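You operate a simulated robot arm through the tools that you are given. There is no shell and no other tool. Be economical: measure what you need, move in short steps, check, and stop when the job is done.

You are at the controls of a simulated robot arm. One attempt, no reset.

## Task
Slide the QUOTES strip into the silver holder, then tighten the brass screw.
Fine: lay it on the feed plate first and slide it all the way in; keep the holder clamped while you slide; open the clamp after.

Only the result counts: the job must be done as asked and must still hold three seconds after the hand-in. Knocking over, shifting, dropping, spilling or breaking anything else fails it.

## Robot
A 6-joint arm with a two-finger parallel gripper, fixed in place. Base frame: the origin is at the foot of the arm, x ahead of it, y to its left, z up; the work surface is at about z = 84. Readings come in cm, rad, newtons and seconds.
With the tool pointing down near the work surface it reaches from about 26 to 68 cm from the base axis. Its first joint turns from -1.152 to 1.152 rad. Payload 2.9 kg.
The tool frame sits at the grasp point between the pads (the TCP): z along the fingers, y along the line on which they close. The tips reach 3 cm beyond it. Largest opening 11 cm; finger width 2, thickness 1; the body of the gripper, 4.8 by 11.2 cm, starts 5.5 cm behind the TCP.
Orientation is that of the tool frame in the base frame, as a unit quaternion [w, x, y, z]. With the fingers straight down and closing along the base's y, the tool's x points along the base's -x, its y along +y and its z along -z.

## Interface
- The arm moves only by the tool step_arm. Its argument "motion" is a list of rows, each a list of 7 numbers: the shift along the tool's x, y, z in mm, then the turn, a rotation vector about the tool's x, y, z in rad, then the finger opening in mm, from 0 to 110. In form: [[x, y, z, ax, ay, az, claw], ...]. A call has 1 to 12 rows; each row is the pose to reach, as a shift and turn from the pose commanded when the call began, along the tool's axes at that moment. Rows are played at 5 a second. More than 5 cm and 0.15 rad between two rows, or a gripper value outside its range, and nothing of the call is played. A pose out of reach is approached as far as the arm can. The call stops where the force on the tool passes 40 N (or 10 N more than at its start, if that is more) or the arm is blocked; 0.2 s more then pass. Each finger travels about 10.8 cm/s and halts on what it meets, pressing with about 23 N; the grip force reading is that of the motor and also rises with nothing between the fingers. The clock runs only during rows and for 0.2 s after the last one: add rows that repeat a pose to give the fingers time. The reply holds the time, the measured pose of the TCP, the force on the tool along the base axes, the opening and the grip force, in the units named above and with some noise, with the torque about the TCP (base axes, N m) and any sound that the robot's microphone picked up.
- Cameras (640 x 400 px; columns grow to the right, rows downward): "scene" is fixed at [7.22, 41.74, 137.33]; the picture's right is [-0.81, -0.58, 0.00], its down [-0.28, 0.39, -0.88] and it looks along [0.51, -0.71, -0.48] (base axes); focal length 332 px, centre (320, 200). "wrist" rides on the gripper at [7.2, 1.7, -10.3] in the tool frame; the picture's right is [-0.23, 0.97, 0.00], its down [-0.76, -0.18, -0.62] and it looks along [-0.61, -0.14, 0.78] (tool axes); focal length 222 px, centre (320, 200). There is no depth. A picture from a camera that has moved, and an enlarged one, comes with that camera's place and axes in the base frame and with its lens. The place of the scene camera against the robot may be out by one fixed shift of up to 2.5 cm in any direction.
- get_image(camera): a new picture of that camera. The clock stands still meanwhile.
- enlarge(camera, box): a new picture of the part [left, top, right, bottom] of that camera's present view, enlarged. The clock stands still meanwhile.
- finish_job(): hands the job in; it is judged then, once.

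Go step by step. Nothing tells you positions but the pictures and the camera data: compare them with the known pose of the tool, close in by small moves and look again before you grip or let go. The budget is 120 turns and 64 pictures, counting those below and the enlarged ones. Unless the task says otherwise, let go and move clear before handing in, and close with one line.

The tools are called after ">>>" as name(argument=value, ...) on one line, values as JSON. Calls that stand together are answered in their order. step_arm: Moves the arm, as the interface text tells. Its arguments: {"type":"object","properties":{"motion":{"type":"array"}},"required":["motion"]} The other tools are called the same way: get_image (camera) takes a picture; enlarge (camera, box) takes an enlarged picture of a part of a camera's view; finish_job () hands the job in.

At the start:

```text
t: 0.0
tcp_pos: [30.35, -22.98, 123.95]
tcp_rot: [0.0, -0.001, 1.0, 0.0]
wrist_force: [-0.5, -0.3, -0.6]
torque: [0.01, 0.0, -0.02]
grip_width: 10.97
grip_force: 0.1
```

scene: 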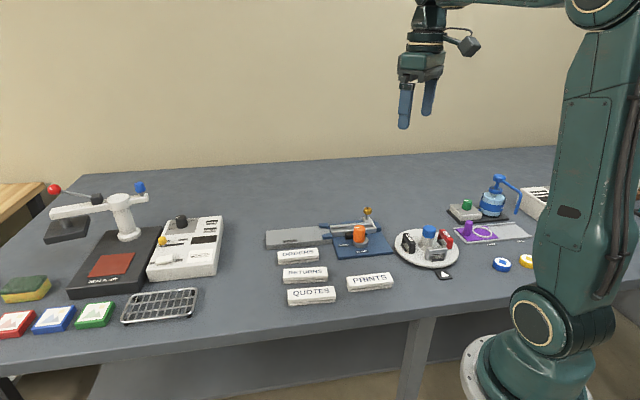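
wrist: 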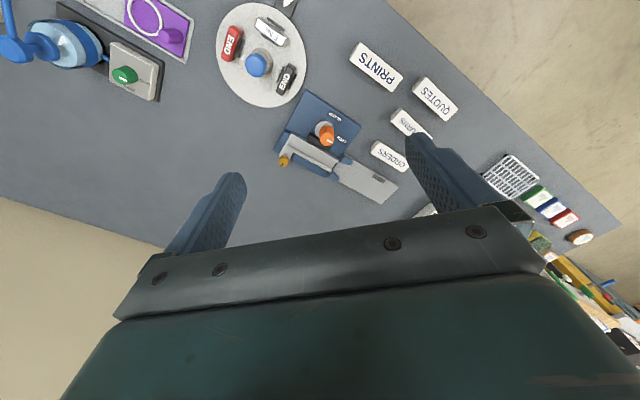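

I see a silver holder on a blue base with an orange knob and a brass screw, a grey feed plate beside it, and four label strips, with QUOTES nearest the scene camera. I'll look closer first.

>>> enlarge(camera="scene", box=[255, 195, 415, 310])

>>> enlarge(camera="wrist", box=[260, 30, 480, 220])

```text
3.48 times, centred on (335, 252) of scene
camera zoom: at [7.22, 41.74, 137.33], right [-0.81, -0.58, 0.0], down [-0.28, 0.39, -0.88], along [0.51, -0.71, -0.48], focal length 1156 px, centre (268, 17)
```

zoom: 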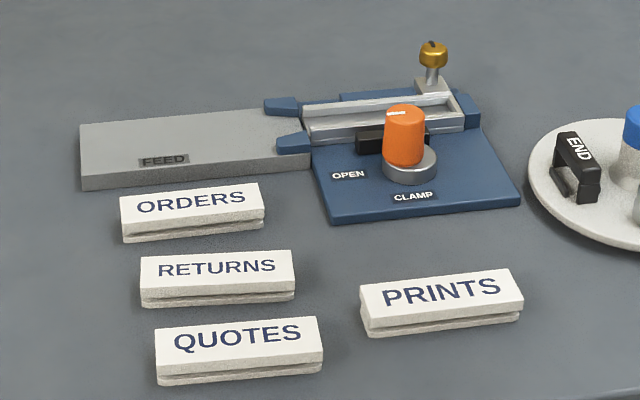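

```text
2.11 times, centred on (370, 125) of wrist
camera zoom: at [23.25, -21.37, 134.3], right [0.23, 0.97, 0.0], down [0.76, -0.18, 0.62], along [0.61, -0.14, -0.78], focal length 468 px, centre (215, 358)
```

zoom: 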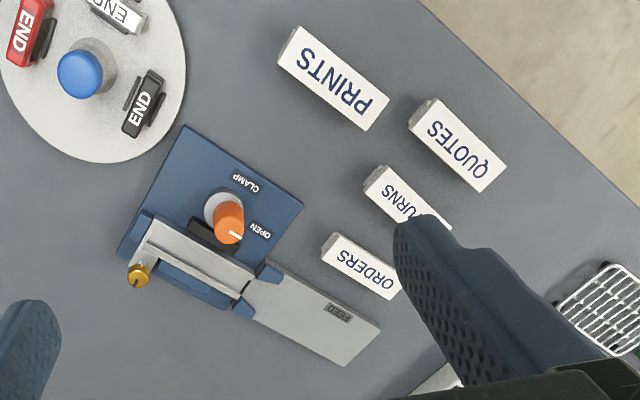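

The knob's mark points to OPEN and the holder runs roughly along the base's 45° diagonal. I'll go lower for a closer look at it.

>>> step_arm(motion=[[0, 0, 40, 0, 0, 0, 110], [0, 0, 80, 0, 0, 0, 110], [0, 0, 120, 0, 0, 0, 110], [0, 0, 160, 0, 0, 0, 110], [0, 0, 160, 0, 0, 0, 110]])

>>> get_image(camera="wrist")

```text
t: 1.2
tcp_pos: [30.31, -23.06, 108.02]
tcp_rot: [0.0, 0.0, 1.0, 0.0]
wrist_force: [1.0, 0.3, 0.8]
torque: [0.02, 0.0, 0.01]
grip_width: 10.99
grip_force: 0.0
```

```text
59 pictures are left
camera wrist: at [23.17, -21.37, 118.32], right [0.23, 0.97, 0.0], down [0.76, -0.18, 0.62], along [0.61, -0.14, -0.78], focal length 222 px, centre (320, 200)
```

wrist: 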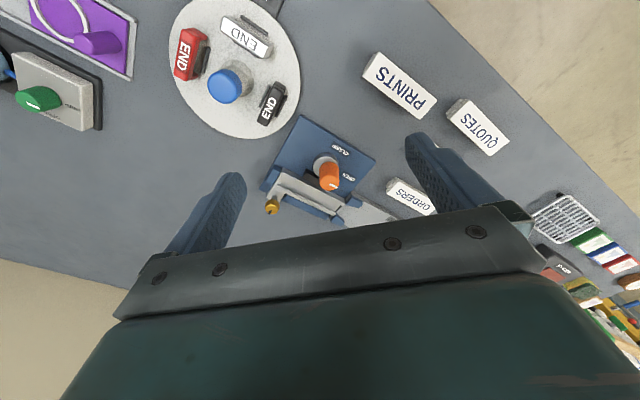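

The view works, with the TCP projecting near the image centre. Next I'll turn the tool to line up with the holder axis (about +40°) and move above the holder to measure it.

>>> step_arm(motion=[[-30, -10, 0, 0, 0, -0.14, 110], [-60, -20, 0, 0, 0, -0.28, 110], [-90, -30, 0, 0, 0, -0.42, 110], [-120, -40, 0, 0, 0, -0.56, 110], [-150, -50, 0, 0, 0, -0.7, 110], [-150, -50, 0, 0, 0, -0.7, 110]])

>>> get_image(camera="wrist")

```text
t: 2.6
tcp_pos: [45.35, -28.07, 107.99]
tcp_rot: [-0.001, -0.344, 0.939, 0.0]
wrist_force: [0.5, 0.1, 0.4]
torque: [0.01, -0.05, -0.01]
grip_width: 10.98
grip_force: 0.1
```

```text
58 pictures are left
camera wrist: at [38.82, -31.53, 118.35], right [-0.46, 0.89, 0.0], down [0.7, 0.36, 0.62], along [0.55, 0.28, -0.78], focal length 222 px, centre (320, 200)
```

wrist: 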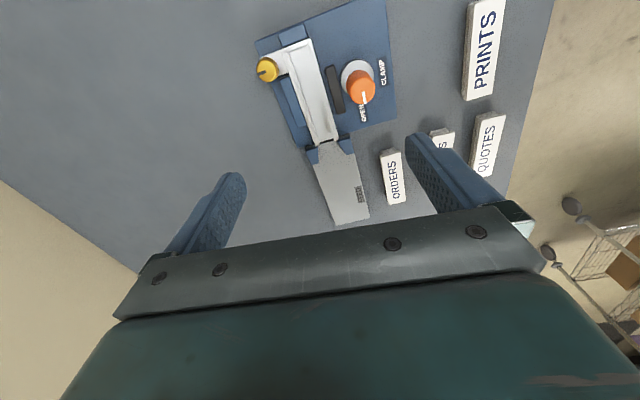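

A good view of everything; I'll enlarge it to measure.

>>> enlarge(camera="wrist", box=[240, 0, 400, 100])

>>> enlarge(camera="wrist", box=[290, 100, 530, 240])

```text
4.00 times, centred on (320, 50) of wrist
camera zoom: at [38.82, -31.53, 118.35], right [-0.46, 0.89, 0.0], down [0.7, 0.36, 0.62], along [0.55, 0.28, -0.78], focal length 888 px, centre (320, 800)
```

zoom: 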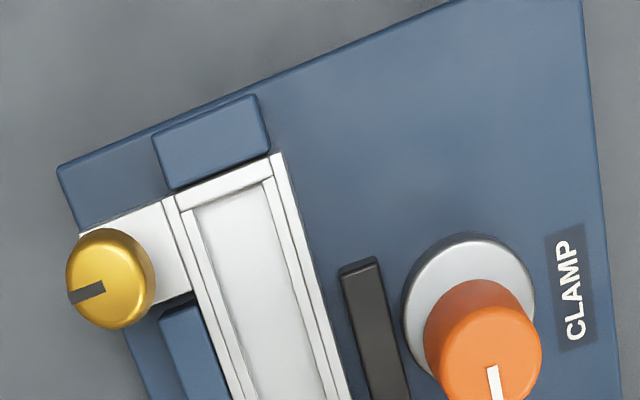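

```text
2.67 times, centred on (410, 170) of wrist
camera zoom: at [38.82, -31.53, 118.35], right [-0.46, 0.89, 0.0], down [0.7, 0.36, 0.62], along [0.55, 0.28, -0.78], focal length 592 px, centre (80, 280)
```

zoom: 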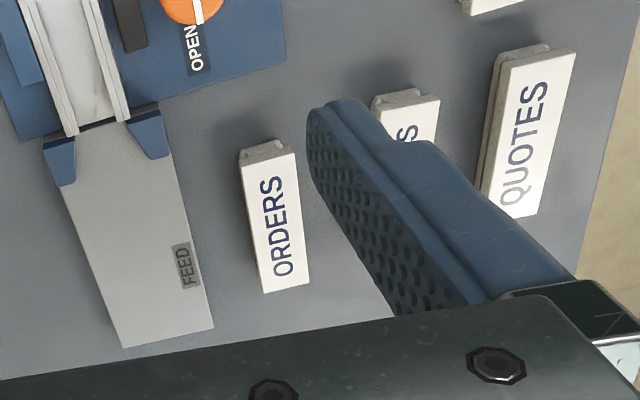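

Knob is near (41.2, −25), top about z 91.7; the screw is near (44.7, −35). I'll hover above the knob at z≈100, with yaw back to 0, to refine.

>>> step_arm(motion=[[2, 10, 10, 0, 0, 0.14, 100], [4, 20, 20, 0, 0, 0.28, 90], [7, 30, 40, 0, 0, 0.42, 80], [9, 40, 60, 0, 0, 0.56, 70], [12, 50, 80, 0, 0, 0.7, 70], [12, 50, 80, 0, 0, 0.7, 70]])

>>> get_image(camera="wrist")

>>> enlarge(camera="scene", box=[310, 150, 430, 270])

```text
t: 4.0
tcp_pos: [41.26, -25.07, 99.87]
tcp_rot: [0.001, 0.0, 1.0, 0.0]
wrist_force: [0.4, -0.7, -0.4]
torque: [0.04, 0.02, 0.01]
grip_width: 6.99
grip_force: 0.0
```

```text
55 pictures are left
camera wrist: at [34.08, -23.34, 110.26], right [0.23, 0.97, 0.0], down [0.76, -0.18, 0.62], along [0.61, -0.14, -0.78], focal length 222 px, centre (320, 200)
```

wrist: 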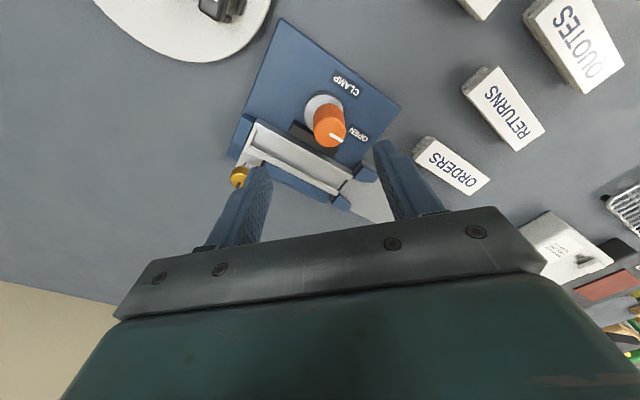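

```text
3.33 times, centred on (370, 210) of scene
camera zoom: at [7.22, 41.74, 137.33], right [-0.81, -0.58, 0.0], down [-0.28, 0.39, -0.88], along [0.51, -0.71, -0.48], focal length 1108 px, centre (153, 167)
```

zoom: 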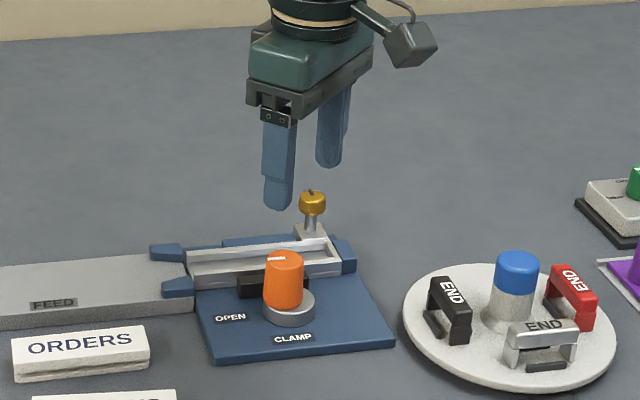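

>>> enlarge(camera="wrist", box=[220, 80, 380, 220])

```text
2.86 times, centred on (300, 150) of wrist
camera zoom: at [34.08, -23.34, 110.26], right [0.23, 0.97, 0.0], down [0.76, -0.18, 0.62], along [0.61, -0.14, -0.78], focal length 635 px, centre (377, 343)
```

zoom: 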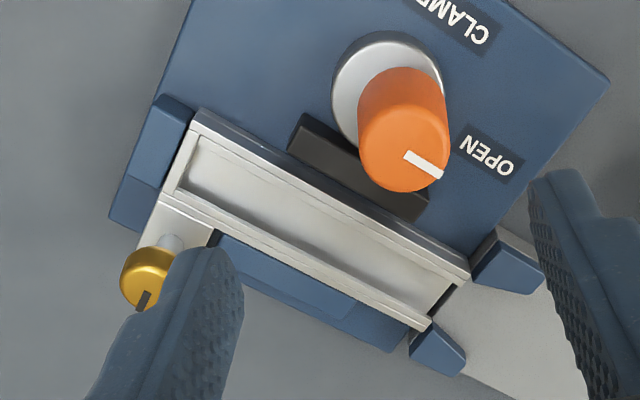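

I put the knob axis at about (41.4, −24.55). Now I'll descend so the tips overlap the top ~1.3 cm of the knob, then close.

>>> step_arm(motion=[[-1, 5, 20, 0, 0, 0, 70], [-1, 5, 45, 0, 0, 0, 70], [-1, 5, 65, 0, 0, 0, 70], [-1, 5, 65, 0, 0, 0, 60]])

>>> enlarge(camera="wrist", box=[220, 80, 420, 220])

>>> enlarge(camera="scene", box=[310, 180, 410, 270])

```text
t: 5.0
tcp_pos: [41.18, -24.38, 93.41]
tcp_rot: [0.0, 0.0, 1.0, -0.001]
wrist_force: [-1.2, 0.1, 0.5]
torque: [0.0, 0.0, 0.01]
grip_width: 6.01
grip_force: 0.0
```

```text
2.86 times, centred on (320, 150) of wrist
camera zoom: at [34.16, -22.76, 103.67], right [0.23, 0.97, 0.0], down [0.76, -0.18, 0.62], along [0.61, -0.14, -0.78], focal length 635 px, centre (320, 343)
```

zoom: 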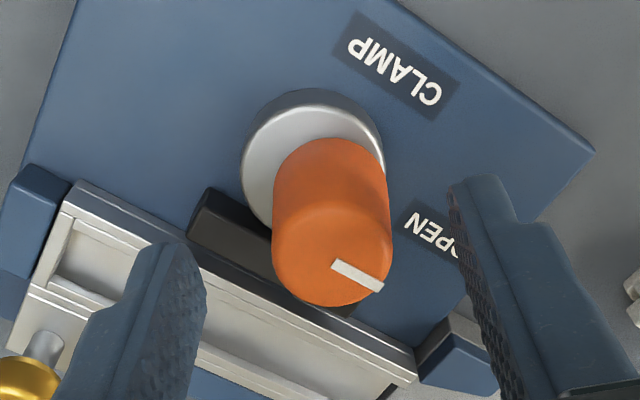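

```text
4.44 times, centred on (360, 225) of scene
camera zoom: at [7.22, 41.74, 137.33], right [-0.81, -0.58, 0.0], down [-0.28, 0.39, -0.88], along [0.51, -0.71, -0.48], focal length 1477 px, centre (142, 89)
```

zoom: 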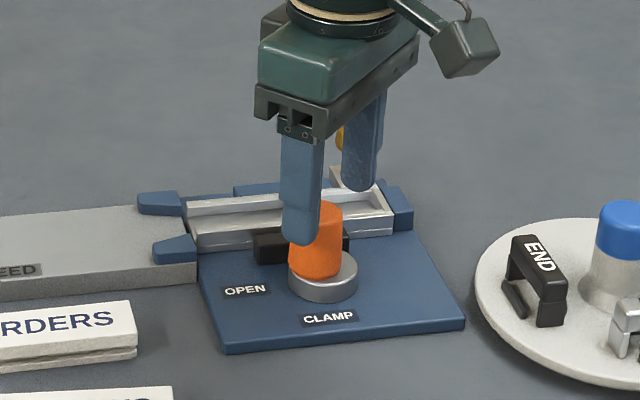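

The knob top centre is about (41.6, −24.2); I'll correct by a few mm and close on it.

>>> step_arm(motion=[[-4, 1.5, 5, 0, 0, 0, 60], [-4, 1.5, 5, 0, 0, 0, 40], [-4, 1.5, 5, 0, 0, 0, 15], [-4, 1.5, 5, 0, 0, 0, 15], [-4, 1.5, 5, 0, 0, 0, 15]])

```text
t: 6.2
tcp_pos: [41.79, -24.28, 92.89]
tcp_rot: [0.0, 0.0, 1.0, 0.0]
wrist_force: [0.9, 1.1, 0.8]
torque: [0.04, 0.06, 0.03]
grip_width: 2.9
grip_force: 44.6
```

Gripped at 2.9 cm with little side force. I'll turn counter-clockwise toward CLAMP.

>>> step_arm(motion=[[-4, 1.5, 5, 0, 0, -0.1, 15], [-4, 1.5, 5, 0, 0, -0.2, 15], [-4, 1.5, 5, 0, 0, -0.3, 15], [-4, 1.5, 5, 0, 0, -0.4, 15], [-4, 1.5, 5, 0, 0, -0.5, 15]])

```text
t: 7.4
tcp_pos: [42.13, -24.18, 92.59]
tcp_rot: [0.0, -0.247, 0.969, 0.0]
wrist_force: [-8.0, -7.8, 13.0]
torque: [-0.45, 0.99, -0.02]
grip_width: 2.96
grip_force: 45.2
```

I repeated the approach shift by mistake, so there is a slight side load. I'll undo that shift and continue turning.

>>> step_arm(motion=[[4.2, 0.6, -5, 0, 0, 0, 15], [4.2, 0.6, -5, 0, 0, 0, 15]])

>>> enlarge(camera="wrist", box=[220, 80, 420, 220])

```text
t: 8.0
tcp_pos: [42.01, -24.22, 92.88]
tcp_rot: [0.002, -0.25, 0.968, 0.0]
wrist_force: [20.0, -7.2, -26.8]
torque: [-0.16, -0.53, -0.03]
grip_width: 2.94
grip_force: 45.1
```

```text
2.86 times, centred on (320, 150) of wrist
camera zoom: at [34.86, -26.31, 103.18], right [-0.27, 0.96, 0.0], down [0.75, 0.21, 0.63], along [0.6, 0.17, -0.78], focal length 635 px, centre (320, 343)
```

zoom: 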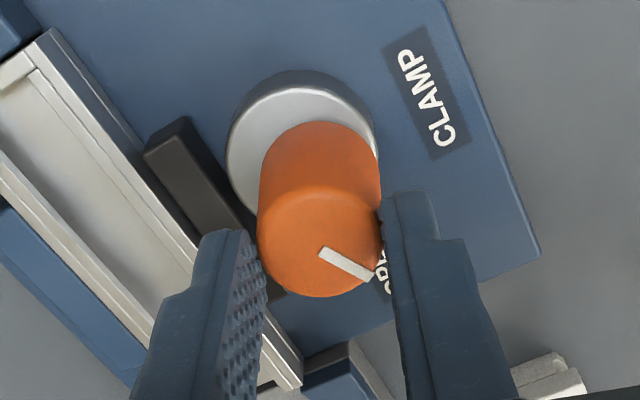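

The knob has turned with the fingers (mark keeps its place in the rotated view). I'll release and regrip to remove the stress.

>>> step_arm(motion=[[0, 0, 0, 0, 0, 0, 40], [0, 0, 0, 0, 0, 0, 50], [0, 0, 0, 0, 0, 0, 50]])

>>> enlarge(camera="wrist", box=[220, 80, 420, 220])

```text
t: 8.8
tcp_pos: [41.7, -24.43, 93.0]
tcp_rot: [0.0, -0.248, 0.969, 0.0]
wrist_force: [0.1, 0.1, 0.3]
torque: [-0.01, 0.01, -0.01]
grip_width: 5.01
grip_force: 0.0
```

```text
2.86 times, centred on (320, 150) of wrist
camera zoom: at [34.69, -26.31, 103.31], right [-0.27, 0.96, 0.0], down [0.75, 0.21, 0.62], along [0.6, 0.17, -0.78], focal length 635 px, centre (320, 343)
```

zoom: 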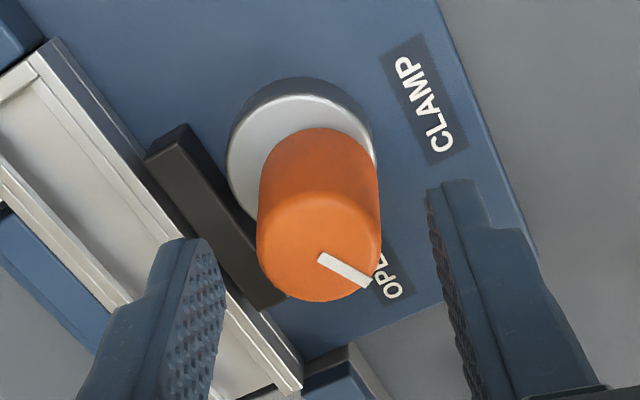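

The mark now reads about 75°, so it turned ~30°. I'll regrip centred and turn ~1 rad more.

>>> step_arm(motion=[[2, 1, 0, 0, 0, 0, 30], [2, 1, 0, 0, 0, 0, 15], [2, 1, 0, 0, 0, 0, 15], [2, 1, 0, 0, 0, -0.12, 15], [2, 1, 0, 0, 0, -0.24, 15], [2, 1, 0, 0, 0, -0.36, 15], [2, 1, 0, 0, 0, -0.48, 15], [2, 1, 0, 0, 0, -0.6, 15], [2, 1, 0, 0, 0, -0.72, 15], [2, 1, 0, 0, 0, -0.84, 15], [2, 1, 0, 0, 0, -0.94, 15], [2, 1, 0, 0, 0, -0.94, 15]])

>>> enlarge(camera="wrist", box=[180, 80, 420, 220])

```text
t: 11.4
tcp_pos: [41.94, -24.53, 93.05]
tcp_rot: [0.003, -0.66, 0.751, -0.006]
wrist_force: [25.7, -19.8, -10.1]
torque: [-0.04, -0.63, -0.07]
grip_width: 2.94
grip_force: 44.9
```

```text
2.67 times, centred on (300, 150) of wrist
camera zoom: at [39.26, -31.49, 103.35], right [-0.94, 0.35, -0.01], down [0.27, 0.74, 0.62], along [0.23, 0.58, -0.78], focal length 592 px, centre (373, 333)
```

zoom: 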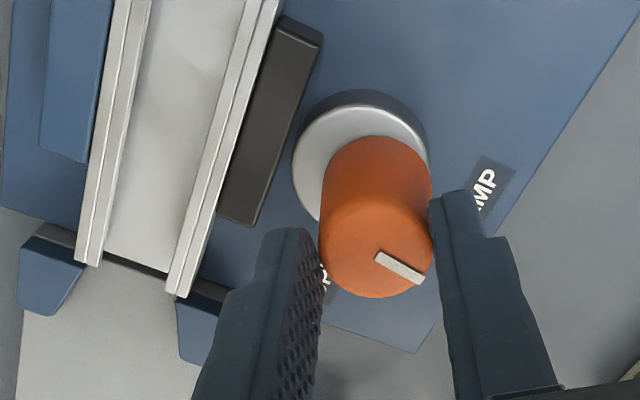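

>>> step_arm(motion=[[0, 0, 0, 0, 0, 0, 40], [0, 0, 0, 0, 0, 0, 60], [0, 0, -30, 0, 0, 0, 60], [0, 0, -70, 0, 0, 0, 60], [0, 0, -70, 0, 0, 0, 60]])

>>> enlarge(camera="wrist", box=[220, 40, 420, 200])

>>> enlarge(camera="scene", box=[260, 180, 410, 270])

```text
t: 12.6
tcp_pos: [41.43, -24.27, 99.91]
tcp_rot: [0.0, -0.66, 0.751, 0.0]
wrist_force: [0.5, -0.1, 0.2]
torque: [0.02, -0.01, -0.01]
grip_width: 5.96
grip_force: 0.0
```

```text
2.50 times, centred on (320, 120) of wrist
camera zoom: at [38.99, -31.37, 110.25], right [-0.94, 0.35, 0.0], down [0.28, 0.73, 0.62], along [0.22, 0.58, -0.78], focal length 555 px, centre (320, 400)
```

zoom: 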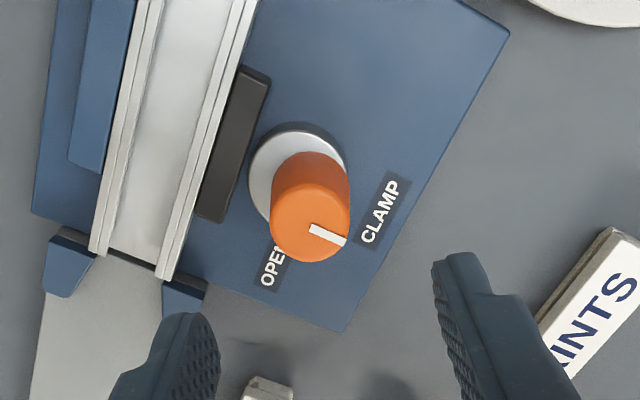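

```text
4.27 times, centred on (335, 225) of scene
camera zoom: at [7.22, 41.74, 137.33], right [-0.81, -0.58, 0.0], down [-0.28, 0.39, -0.88], along [0.51, -0.71, -0.48], focal length 1418 px, centre (256, 93)
```

zoom: 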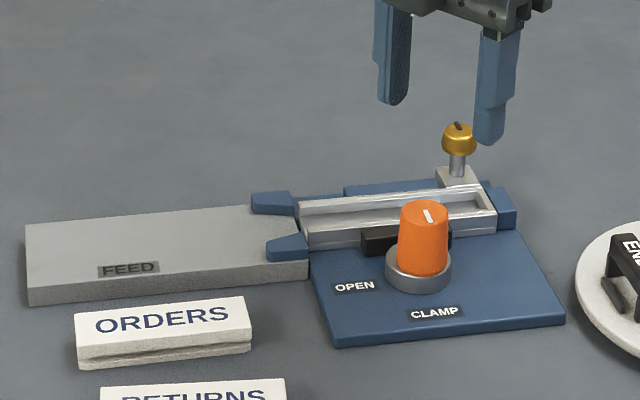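

The mark is near CLAMP (~129°, turned ~86°) and the jaw seems to touch the holder. I'll regrip and try a bit more turn to feel for the end stop.

>>> step_arm(motion=[[2, -2, 40, 0, 0, 0, 60], [2, -2, 70, 0, 0, 0, 60], [2, -2, 70, 0, 0, 0, 40], [2, -2, 70, 0, 0, 0, 15], [2, -2, 70, 0, 0, 0, 15], [2, -2, 70, 0, 0, -0.05, 15], [2, -2, 70, 0, 0, -0.1, 15], [2, -2, 70, 0, 0, -0.15, 15], [2, -2, 70, 0, 0, -0.15, 15]])

```text
t: 14.6
tcp_pos: [41.93, -24.55, 92.96]
tcp_rot: [-0.002, 0.715, -0.7, 0.002]
wrist_force: [26.2, -4.5, -18.6]
torque: [0.11, -0.59, -0.51]
grip_width: 2.9
grip_force: 45.5
```

Resistance torque (−0.5 Nm) suggests the stop. Release, lift, and check.

>>> step_arm(motion=[[0, 0, 0, 0, 0, 0, 40], [0, 0, 0, 0, 0, 0, 60], [0, 0, -30, 0, 0, 0, 60], [0, 0, -70, 0, 0, 0, 60], [0, 0, -70, 0, 0, 0, 60]])

>>> enlarge(camera="wrist", box=[200, 20, 420, 180])

```text
t: 15.8
tcp_pos: [41.38, -24.56, 100.05]
tcp_rot: [0.0, 0.714, -0.7, 0.0]
wrist_force: [-0.3, 0.3, 0.3]
torque: [-0.05, 0.01, 0.02]
grip_width: 6.01
grip_force: 0.0
```

```text
2.50 times, centred on (310, 100) of wrist
camera zoom: at [40.01, -31.88, 110.45], right [-0.98, 0.21, 0.0], down [0.16, 0.76, 0.62], along [0.13, 0.61, -0.78], focal length 555 px, centre (345, 450)
```

zoom: 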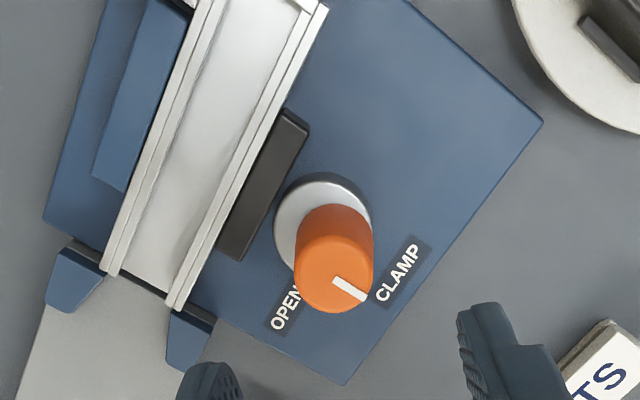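

The knob stayed at ~129° while the fingers slipped, so it's at its stop: clamped. The holder axis is about 45°, its mouth centred near (50.5, −24.25). On to the QUOTES strip.

>>> step_arm(motion=[[-40, 0, 0, 0, 0, 0.14, 60], [-80, 0, 0, 0, 0, 0.28, 60], [-120, 1, 0, 0, 0, 0.42, 60], [-160, 2, 0, 0, 0, 0.56, 60], [-200, 2, 0, 0, 0, 0.7, 60], [-230, 2, 0, 0, 0, 0.8, 60], [-230, 2, 0, 0, 0, 0.8, 60]])

>>> get_image(camera="wrist")

```text
t: 17.4
tcp_pos: [40.95, -1.46, 100.18]
tcp_rot: [-0.001, -0.384, 0.923, 0.0]
wrist_force: [-0.2, 0.1, 0.6]
torque: [-0.03, 0.02, -0.01]
grip_width: 6.0
grip_force: 0.0
```

```text
44 pictures are left
camera wrist: at [34.83, -5.49, 110.45], right [-0.53, 0.85, 0.0], down [0.66, 0.42, 0.62], along [0.53, 0.33, -0.78], focal length 222 px, centre (320, 200)
```

wrist: 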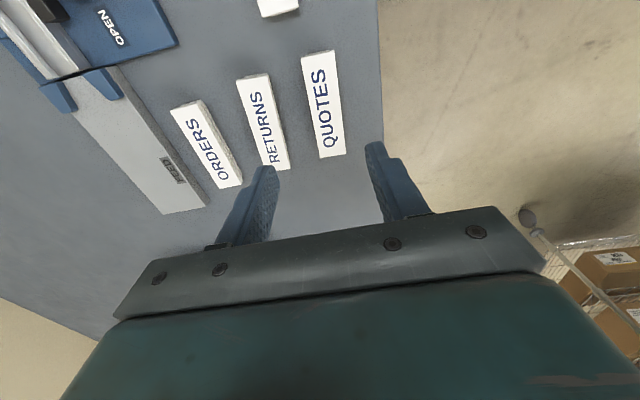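

>>> enlarge(camera="wrist", box=[230, 40, 410, 170])

>>> enlarge(camera="scene", box=[270, 240, 360, 310])

```text
3.08 times, centred on (320, 105) of wrist
camera zoom: at [34.83, -5.49, 110.45], right [-0.53, 0.85, 0.0], down [0.66, 0.42, 0.62], along [0.53, 0.33, -0.78], focal length 684 px, centre (320, 492)
```

zoom: 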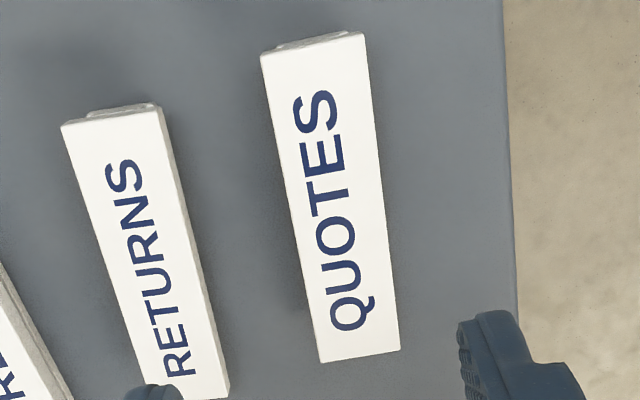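

```text
5.71 times, centred on (315, 275) of scene
camera zoom: at [7.22, 41.74, 137.33], right [-0.81, -0.58, 0.0], down [-0.28, 0.39, -0.88], along [0.51, -0.71, -0.48], focal length 1899 px, centre (349, -229)
```

zoom: 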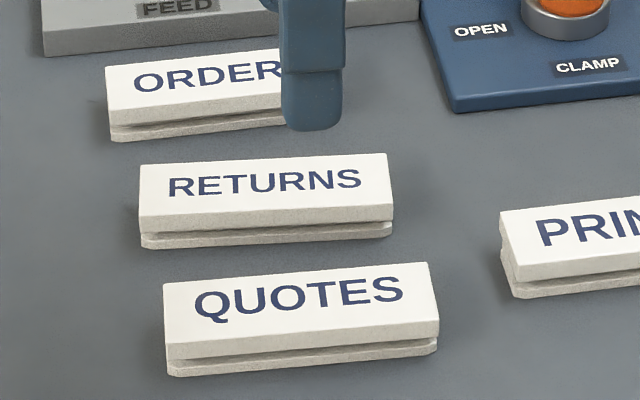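

The QUOTES strip is about 10.7 × 3.2 cm, centred near (41, −0.9) at ~42°. I'll come down above its rear half and look again.

>>> step_arm(motion=[[-10, 1, 20, 0, 0, 0.02, 60], [-24, 3, 45, 0, 0, 0.05, 60], [-24, 3, 70, 0, 0, 0.05, 60], [-24, 3, 70, 0, 0, 0.05, 60]])

>>> enlarge(camera="wrist", box=[220, 20, 440, 200])

>>> enlarge(camera="scene", box=[260, 230, 380, 320])

```text
t: 18.4
tcp_pos: [42.53, 0.67, 93.04]
tcp_rot: [0.001, -0.362, 0.932, 0.0]
wrist_force: [-0.1, 0.2, 0.2]
torque: [-0.01, -0.01, 0.01]
grip_width: 6.0
grip_force: 0.1
```

```text
2.22 times, centred on (330, 110) of wrist
camera zoom: at [36.18, -3.14, 103.39], right [-0.49, 0.87, 0.0], down [0.68, 0.38, 0.62], along [0.54, 0.3, -0.78], focal length 494 px, centre (298, 400)
```

zoom: 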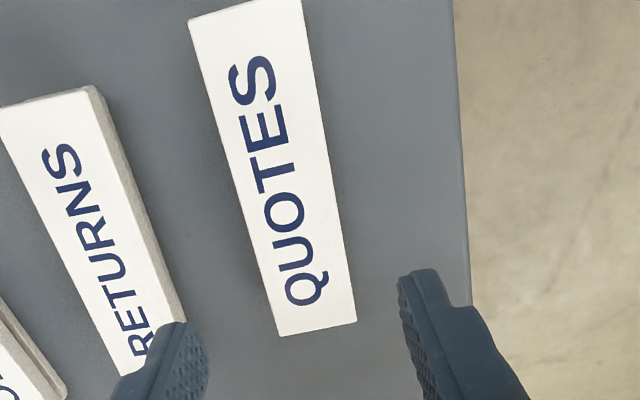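

```text
4.44 times, centred on (320, 275) of scene
camera zoom: at [7.22, 41.74, 137.33], right [-0.81, -0.58, 0.0], down [-0.28, 0.39, -0.88], along [0.51, -0.71, -0.48], focal length 1477 px, centre (320, -133)
```

zoom: 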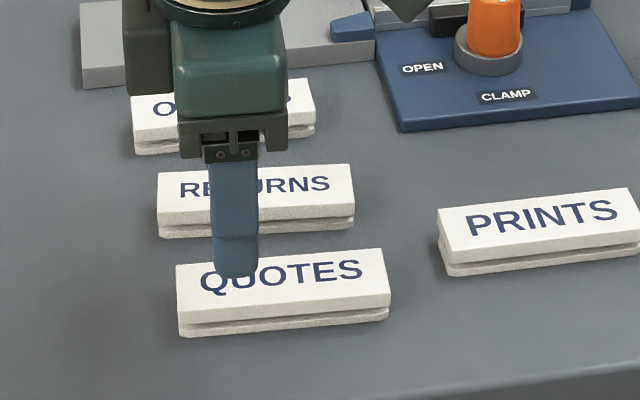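

Measurements repeat within 1 mm and the fingers are centred on the strip and aligned. I'll narrow the opening to keep clear of RETURNS, descend and grip.

>>> step_arm(motion=[[0, -0.9, 10, 0, 0, 0.01, 48], [0, -0.9, 30, 0, 0, 0.01, 48], [0, -0.9, 45, 0, 0, 0.01, 48], [0, -0.9, 55, 0, 0, 0.01, 48], [0, -0.9, 55, 0, 0, 0.01, 48]])

>>> enlarge(camera="wrist", box=[220, 60, 440, 220])

```text
t: 19.6
tcp_pos: [42.63, 0.26, 87.57]
tcp_rot: [0.0, -0.357, 0.934, 0.0]
wrist_force: [0.2, -0.1, 0.7]
torque: [-0.02, 0.03, 0.0]
grip_width: 4.8
grip_force: 0.0
```

```text
2.50 times, centred on (330, 140) of wrist
camera zoom: at [36.26, -3.37, 97.86], right [-0.48, 0.88, 0.0], down [0.69, 0.38, 0.62], along [0.55, 0.3, -0.78], focal length 555 px, centre (295, 350)
```

zoom: 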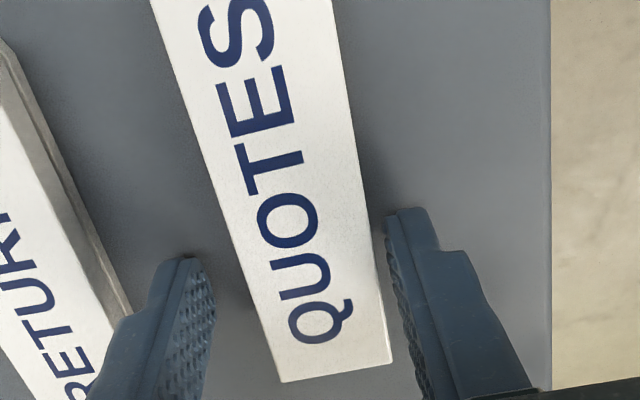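

The strip sits closer to the right finger; I'll shift 3 mm that way and close gently.

>>> step_arm(motion=[[0, 3, 0, 0, 0, 0, 48], [0, 3, 0, 0, 0, 0, 40], [0, 3, 0, 0, 0, 0, 30], [0, 3, 0, 0, 0, 0, 25], [0, 3, 0, 0, 0, 0, 25]])

>>> enlarge(camera="wrist", box=[220, 60, 440, 220])

```text
t: 20.8
tcp_pos: [42.42, 0.44, 87.58]
tcp_rot: [0.0, -0.357, 0.934, 0.0]
wrist_force: [2.1, 0.4, 1.0]
torque: [0.05, -0.01, -0.03]
grip_width: 3.07
grip_force: 23.0
```

```text
2.50 times, centred on (330, 140) of wrist
camera zoom: at [36.04, -3.14, 97.86], right [-0.48, 0.88, 0.0], down [0.69, 0.38, 0.62], along [0.55, 0.3, -0.78], focal length 555 px, centre (295, 350)
```

zoom: 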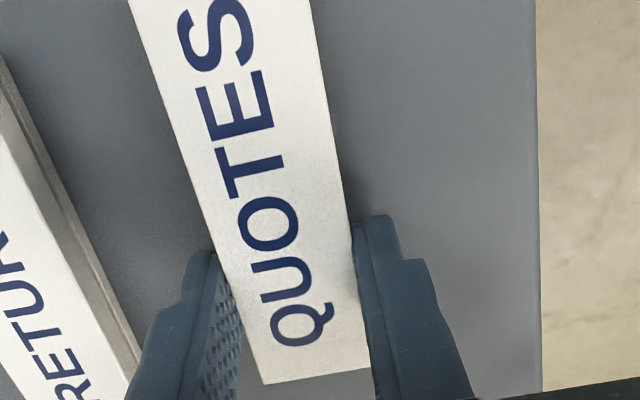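

Gripped at 3.07 cm. I'll lift straight up and carry it beside the feed line to measure the mouth again at close range.

>>> step_arm(motion=[[0, 0, -20, 0, 0, 0, 25], [0, 0, -60, 0, 0, 0, 25], [0, 0, -100, 0, 0, 0, 25], [0, 0, -125, 0, 0, 0, 25], [10, -35, -125, 0, 0, -0.02, 25], [20, -70, -125, 0, 0, -0.04, 25], [30, -105, -125, 0, 0, -0.052, 25], [40, -140, -125, 0, 0, -0.052, 25], [48, -165, -125, 0, 0, -0.052, 25], [48, -165, -125, 0, 0, -0.052, 25]])

>>> get_image(camera="wrist")

>>> enlarge(camera="scene", box=[250, 150, 410, 270])

```text
t: 23.0
tcp_pos: [49.76, -14.96, 100.12]
tcp_rot: [0.0, -0.381, 0.924, 0.0]
wrist_force: [0.2, -0.2, 0.0]
torque: [0.02, 0.0, -0.01]
grip_width: 3.11
grip_force: 23.1
```

```text
37 pictures are left
camera wrist: at [43.65, -18.89, 110.37], right [-0.53, 0.85, 0.0], down [0.67, 0.41, 0.62], along [0.53, 0.33, -0.78], focal length 222 px, centre (320, 200)
```

wrist: 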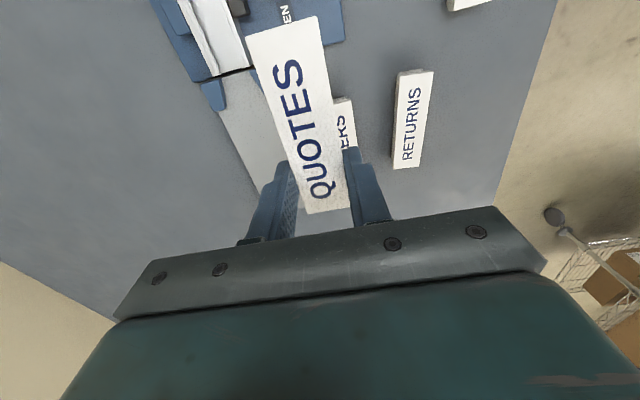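

```text
3.33 times, centred on (330, 210) of scene
camera zoom: at [7.23, 41.74, 137.33], right [-0.81, -0.58, 0.0], down [-0.28, 0.39, -0.88], along [0.51, -0.71, -0.48], focal length 1108 px, centre (287, 167)
```

zoom: 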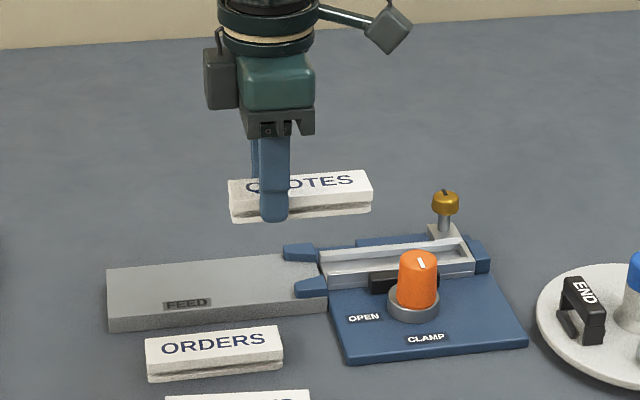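

The strip still hides half the mouth; I'll go 8 cm further sideways and look.

>>> step_arm(motion=[[0, 40, 0, 0, 0, 0, 25], [0, 80, 0, 0, 0, 0, 25], [0, 80, 0, 0, 0, 0, 25]])

>>> enlarge(camera="wrist", box=[60, 0, 300, 150])

```text
t: 23.8
tcp_pos: [44.16, -9.35, 100.07]
tcp_rot: [0.0, -0.381, 0.924, 0.0]
wrist_force: [0.4, -0.1, 0.9]
torque: [-0.02, 0.01, 0.03]
grip_width: 3.11
grip_force: 23.3
```

```text
2.67 times, centred on (180, 75) of wrist
camera zoom: at [37.99, -13.27, 110.43], right [-0.53, 0.85, 0.0], down [0.67, 0.41, 0.62], along [0.53, 0.33, -0.78], focal length 592 px, centre (693, 533)
```

zoom: 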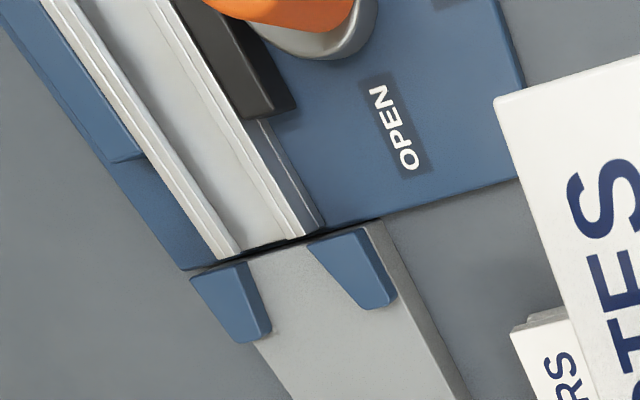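

The mouth centre is near (51.2, −23.8), funnel gap narrowing from ~4 to ~2.7 cm. I need the strip's cross-section and the mouth profile, so I'll enlarge those.

>>> enlarge(camera="scene", box=[315, 210, 395, 260])

>>> enlarge(camera="scene", box=[340, 265, 400, 295])

>>> enlarge(camera="wrist", box=[110, 60, 220, 130])

```text
8.00 times, centred on (355, 235) of scene
camera zoom: at [7.22, 41.74, 137.33], right [-0.81, -0.58, 0.0], down [-0.28, 0.39, -0.88], along [0.51, -0.71, -0.48], focal length 2658 px, centre (40, -80)
```

zoom: 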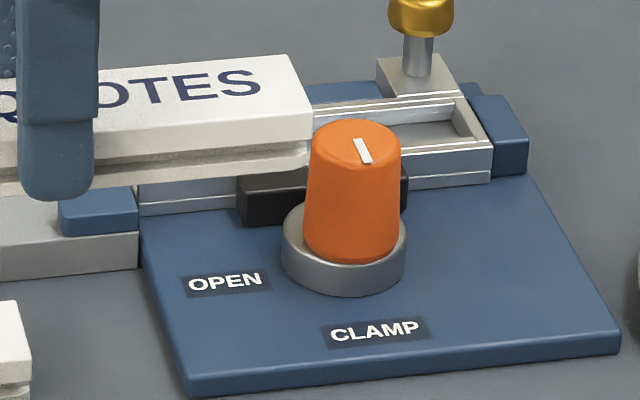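

```text
10.67 times, centred on (370, 280) of scene
camera zoom: at [7.22, 41.74, 137.33], right [-0.81, -0.58, 0.0], down [-0.28, 0.39, -0.88], along [0.51, -0.71, -0.48], focal length 3545 px, centre (-213, -653)
```

zoom: 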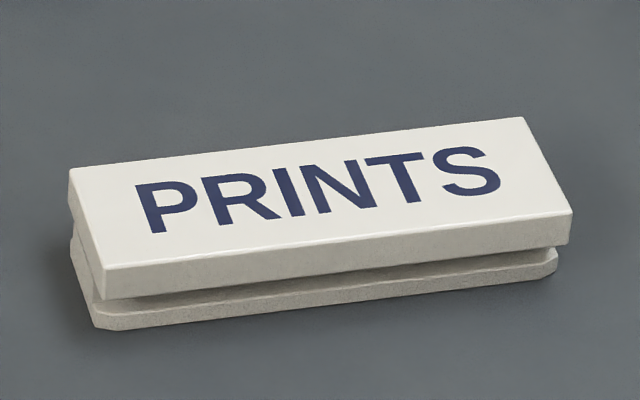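

```text
5.71 times, centred on (165, 95) of wrist
camera zoom: at [37.99, -13.27, 110.43], right [-0.53, 0.85, 0.0], down [0.67, 0.41, 0.62], along [0.53, 0.33, -0.78], focal length 1269 px, centre (1206, 800)
```

zoom: 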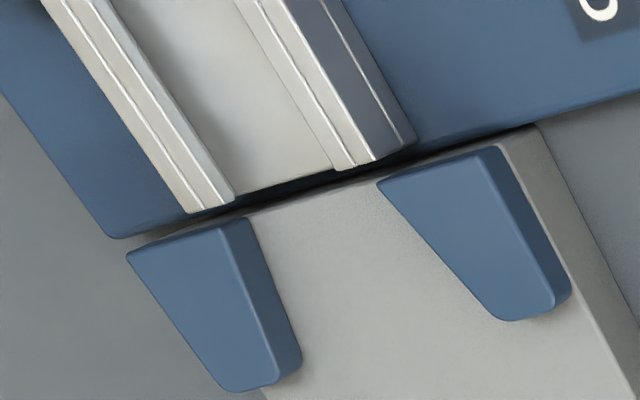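

The strip is an I-profile: its flange runs under the rails' lips while the top slab rides above the tabs and rails. I'll lay it on the feed plate aligned ahead of the funnel; first I move above.

>>> step_arm(motion=[[-15, -40, 0, 0, 0, 0, 25], [-30, -80, 0, 0, 0, 0, 25], [-45, -120, 0, 0, 0, 0, 25], [-61, -155, 0, 0, 0, 0, 25], [-61, -155, 40, 0, 0, 0, 25], [-61, -155, 80, 0, 0, 0, 25], [-61, -155, 95, 0, 0, 0, 25], [-61, -155, 95, 0, 0, 0, 25]])

>>> enlarge(camera="scene", box=[250, 190, 410, 270])

>>> enlarge(camera="wrist", box=[200, 0, 400, 220])

```text
t: 25.6
tcp_pos: [59.54, -15.92, 90.33]
tcp_rot: [0.0, -0.381, 0.925, 0.0]
wrist_force: [0.8, 0.5, -0.3]
torque: [0.02, 0.0, 0.02]
grip_width: 3.1
grip_force: 23.2
```

```text
4.00 times, centred on (330, 230) of scene
camera zoom: at [7.22, 41.74, 137.33], right [-0.81, -0.58, 0.0], down [-0.28, 0.39, -0.88], along [0.51, -0.71, -0.48], focal length 1329 px, centre (280, 80)
```

zoom: 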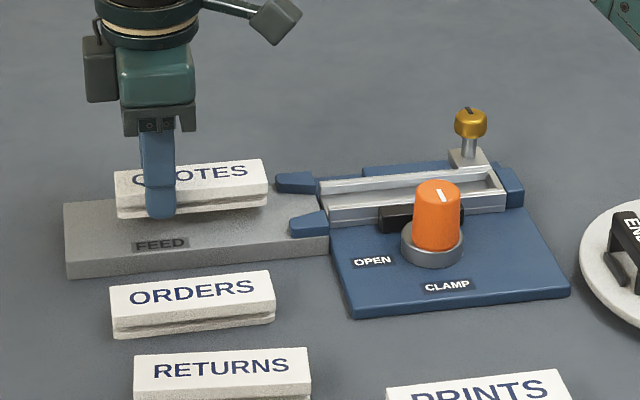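

```text
1.82 times, centred on (300, 110) of wrist
camera zoom: at [53.26, -19.92, 100.7], right [-0.53, 0.85, 0.0], down [0.67, 0.41, 0.62], along [0.53, 0.33, -0.78], focal length 404 px, centre (356, 364)
```

zoom: 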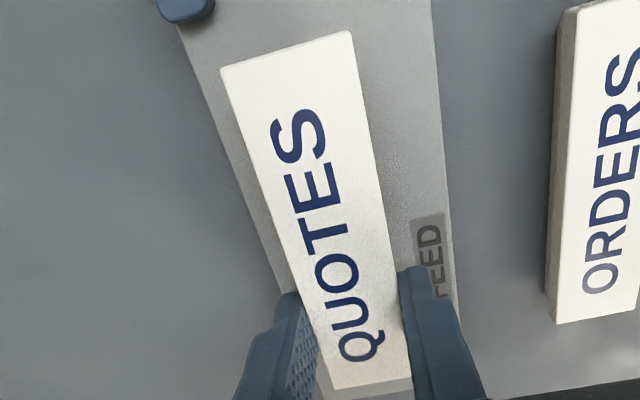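

The strip is centred on the feed line to within ~1–2 mm. Lowering in small steps until it touches.

>>> step_arm(motion=[[0, 1, 6, 0, 0, 0, 25], [0, 1, 9, 0, 0, 0, 25], [0, 1, 10.5, 0, 0, 0, 25], [0, 1, 11.5, 0, 0, 0, 25], [0, 1, 11.5, 0, 0, 0, 25]])

```text
t: 26.8
tcp_pos: [59.24, -15.8, 89.33]
tcp_rot: [0.0, -0.381, 0.924, 0.0]
wrist_force: [0.0, -0.2, -0.4]
torque: [0.01, -0.01, 0.04]
grip_width: 3.13
grip_force: 23.1
```

>>> step_arm(motion=[[0, 0, 1, 0, 0, 0, 25], [0, 0, 2, 0, 0, 0, 25], [0, 0, 2, 0, 0, 0, 25]])

>>> enlarge(camera="scene", box=[260, 205, 360, 265])

```text
t: 27.6
tcp_pos: [59.34, -15.94, 89.15]
tcp_rot: [-0.001, -0.381, 0.925, 0.0]
wrist_force: [-0.6, 0.9, 2.1]
torque: [0.08, -0.01, 0.07]
grip_width: 3.1
grip_force: 23.5
```

```text
6.40 times, centred on (310, 235) of scene
camera zoom: at [7.22, 41.74, 137.33], right [-0.81, -0.58, 0.0], down [-0.28, 0.39, -0.88], along [0.51, -0.71, -0.48], focal length 2127 px, centre (384, -24)
```

zoom: 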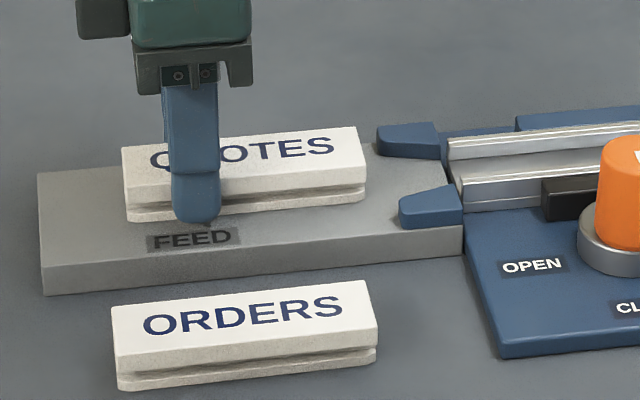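

Contact at TCP z≈89.1 (feed top ≈85.5). Release, raise 3.5 mm so the tips clear tabs and rails, and regrip the top slab only.

>>> step_arm(motion=[[0, 0, 0, 0, 0, 0, 36], [0, 0, 0, 0, 0, 0, 40], [0, 0, -3.5, 0, 0, 0, 40], [0, 0, -3.5, 0, 0, 0, 40], [0, 0, -3.5, 0, 0, 0, 33], [0, 0, -3.5, 0, 0, 0, 25], [0, 0, -3.5, 0, 0, 0, 25]])

>>> enlarge(camera="scene", box=[260, 205, 360, 265])

```text
t: 29.2
tcp_pos: [59.13, -16.04, 89.46]
tcp_rot: [0.0, -0.381, 0.925, 0.0]
wrist_force: [-1.7, 0.4, 0.8]
torque: [0.04, 0.03, 0.0]
grip_width: 3.09
grip_force: 22.6
```

```text
6.40 times, centred on (310, 235) of scene
camera zoom: at [7.22, 41.74, 137.33], right [-0.81, -0.58, 0.0], down [-0.28, 0.39, -0.88], along [0.51, -0.71, -0.48], focal length 2127 px, centre (384, -24)
```

zoom: 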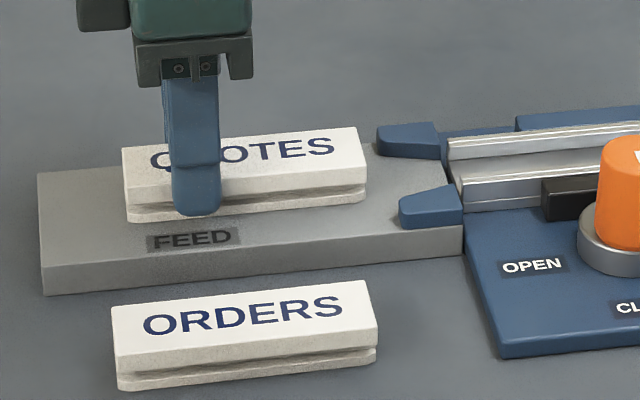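

Now sliding toward the mouth, 4 cm first, watching the force.

>>> step_arm(motion=[[8, 0, 0, 0, 0, 0, 25], [16, 0, 0, 0, 0, 0, 25], [24, 0, 0, 0, 0, 0, 25], [32, 0, 0, 0, 0, 0, 25], [38, 0, 0, 0, 0, 0, 25]])

>>> enlarge(camera="scene", box=[280, 205, 380, 265])

>>> enlarge(camera="wrist", box=[200, 0, 400, 120])

```text
t: 30.4
tcp_pos: [56.64, -18.56, 89.46]
tcp_rot: [0.0, -0.381, 0.925, 0.0]
wrist_force: [-0.1, 1.4, 2.8]
torque: [0.12, -0.09, -0.01]
grip_width: 3.1
grip_force: 23.3
```

```text
6.40 times, centred on (330, 235) of scene
camera zoom: at [7.22, 41.74, 137.33], right [-0.81, -0.58, 0.0], down [-0.28, 0.39, -0.88], along [0.51, -0.71, -0.48], focal length 2127 px, centre (256, -24)
```

zoom: 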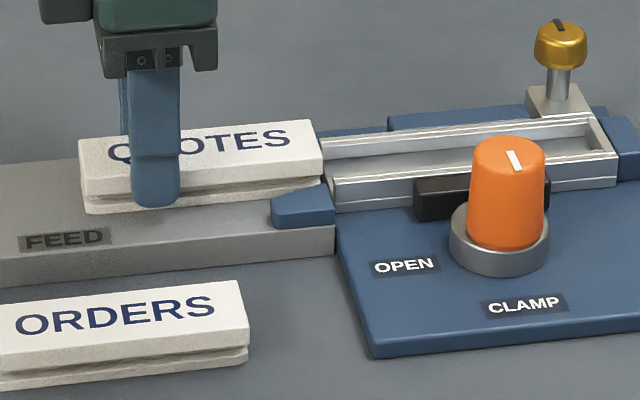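

```text
3.20 times, centred on (300, 60) of wrist
camera zoom: at [50.45, -22.53, 99.86], right [-0.53, 0.85, 0.0], down [0.67, 0.41, 0.62], along [0.53, 0.33, -0.78], focal length 711 px, centre (384, 648)
```

zoom: 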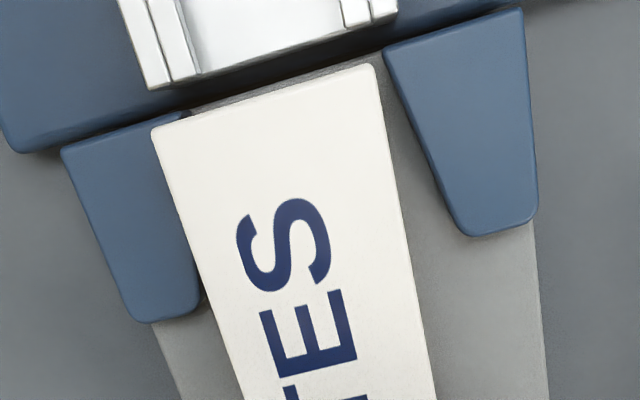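

The strip front is at the mouth, about 1–1.5 mm low in the lateral direction. I'll nudge it across and advance slowly.

>>> step_arm(motion=[[0, 1.3, 0, 0, 0, 0, 25], [4, 1.3, 0, 0, 0, 0, 25], [8, 1.3, 0, 0, 0, 0, 25], [12, 1.3, 0, 0, 0, 0, 25], [15, 1.3, 0, 0, 0, 0, 25], [15, 1.3, 0, 0, 0, 0, 25]])

>>> enlarge(camera="wrist", box=[200, 0, 400, 120])

```text
t: 31.8
tcp_pos: [55.53, -19.66, 89.59]
tcp_rot: [0.0, -0.381, 0.925, -0.001]
wrist_force: [1.3, 1.4, 7.3]
torque: [-0.02, 0.02, 0.06]
grip_width: 3.13
grip_force: 22.9
```

```text
3.20 times, centred on (300, 60) of wrist
camera zoom: at [49.29, -23.52, 99.84], right [-0.53, 0.85, 0.0], down [0.66, 0.41, 0.62], along [0.53, 0.33, -0.78], focal length 711 px, centre (384, 648)
```

zoom: 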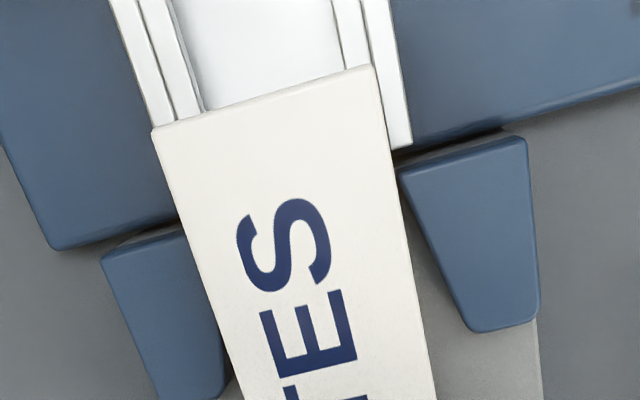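

>>> enlarge(camera="scene", box=[290, 205, 370, 255])

```text
8.00 times, centred on (330, 230) of scene
camera zoom: at [7.21, 41.75, 137.33], right [-0.81, -0.58, 0.0], down [-0.28, 0.39, -0.88], along [0.51, -0.71, -0.48], focal length 2658 px, centre (240, -40)
```

zoom: 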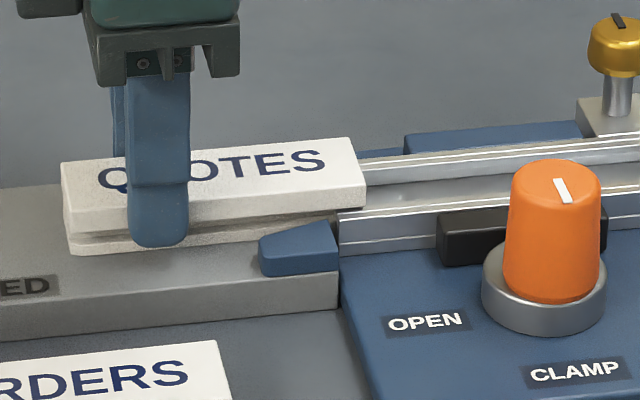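

Slab rides over the rail and the flange is entering. I'll lift the grip 1 mm to unload the +7 N and go on 3 cm.

>>> step_arm(motion=[[0, 0, -1, 0, 0, 0, 25], [7, 0, -1, 0, 0, 0, 25], [14, 0, -1, 0, 0, 0, 25], [21, 0, -1, 0, 0, 0, 25], [28, 0, -1, 0, 0, 0, 25], [28, 0, -1, 0, 0, 0, 25]])

>>> enlarge(camera="scene", box=[290, 205, 390, 265])

```text
t: 33.2
tcp_pos: [53.36, -21.54, 89.61]
tcp_rot: [0.0, -0.381, 0.924, 0.0]
wrist_force: [0.0, -0.2, 0.1]
torque: [0.03, -0.02, 0.03]
grip_width: 3.11
grip_force: 22.9
```

```text
6.40 times, centred on (340, 235) of scene
camera zoom: at [7.22, 41.74, 137.33], right [-0.81, -0.58, 0.0], down [-0.28, 0.39, -0.88], along [0.51, -0.71, -0.48], focal length 2127 px, centre (192, -24)
```

zoom: 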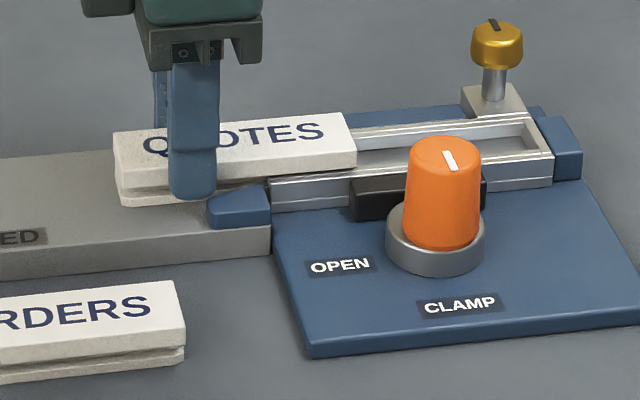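

Sliding freely with near-zero force. Continuing 4 cm.

>>> step_arm(motion=[[7, 0, 0, 0, 0, 0, 25], [14, 0, 0, 0, 0, 0, 25], [21, 0, 0, 0, 0, 0, 25], [28, 0, 0, 0, 0, 0, 25], [35, 0, 0, 0, 0, 0, 25], [40, 0, 0, 0, 0, 0, 25], [40, 0, 0, 0, 0, 0, 25]])

>>> enlarge(camera="scene", box=[290, 205, 390, 265])

```text
t: 34.8
tcp_pos: [50.75, -24.39, 89.67]
tcp_rot: [0.0, -0.381, 0.925, 0.001]
wrist_force: [0.9, 1.6, 4.0]
torque: [0.11, 0.01, 0.03]
grip_width: 3.11
grip_force: 22.8
```

```text
6.40 times, centred on (340, 235) of scene
camera zoom: at [7.22, 41.75, 137.33], right [-0.81, -0.58, 0.0], down [-0.28, 0.39, -0.88], along [0.51, -0.71, -0.48], focal length 2127 px, centre (192, -24)
```

zoom: 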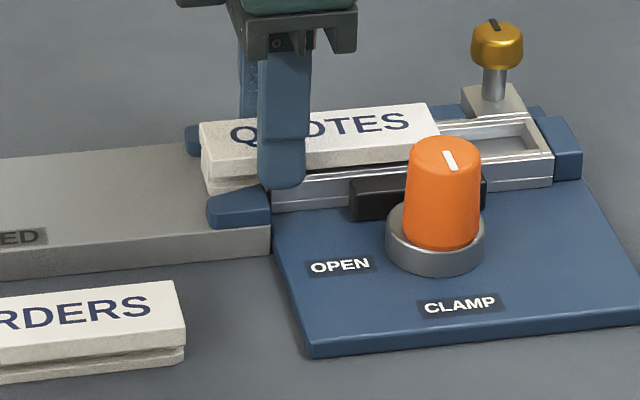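

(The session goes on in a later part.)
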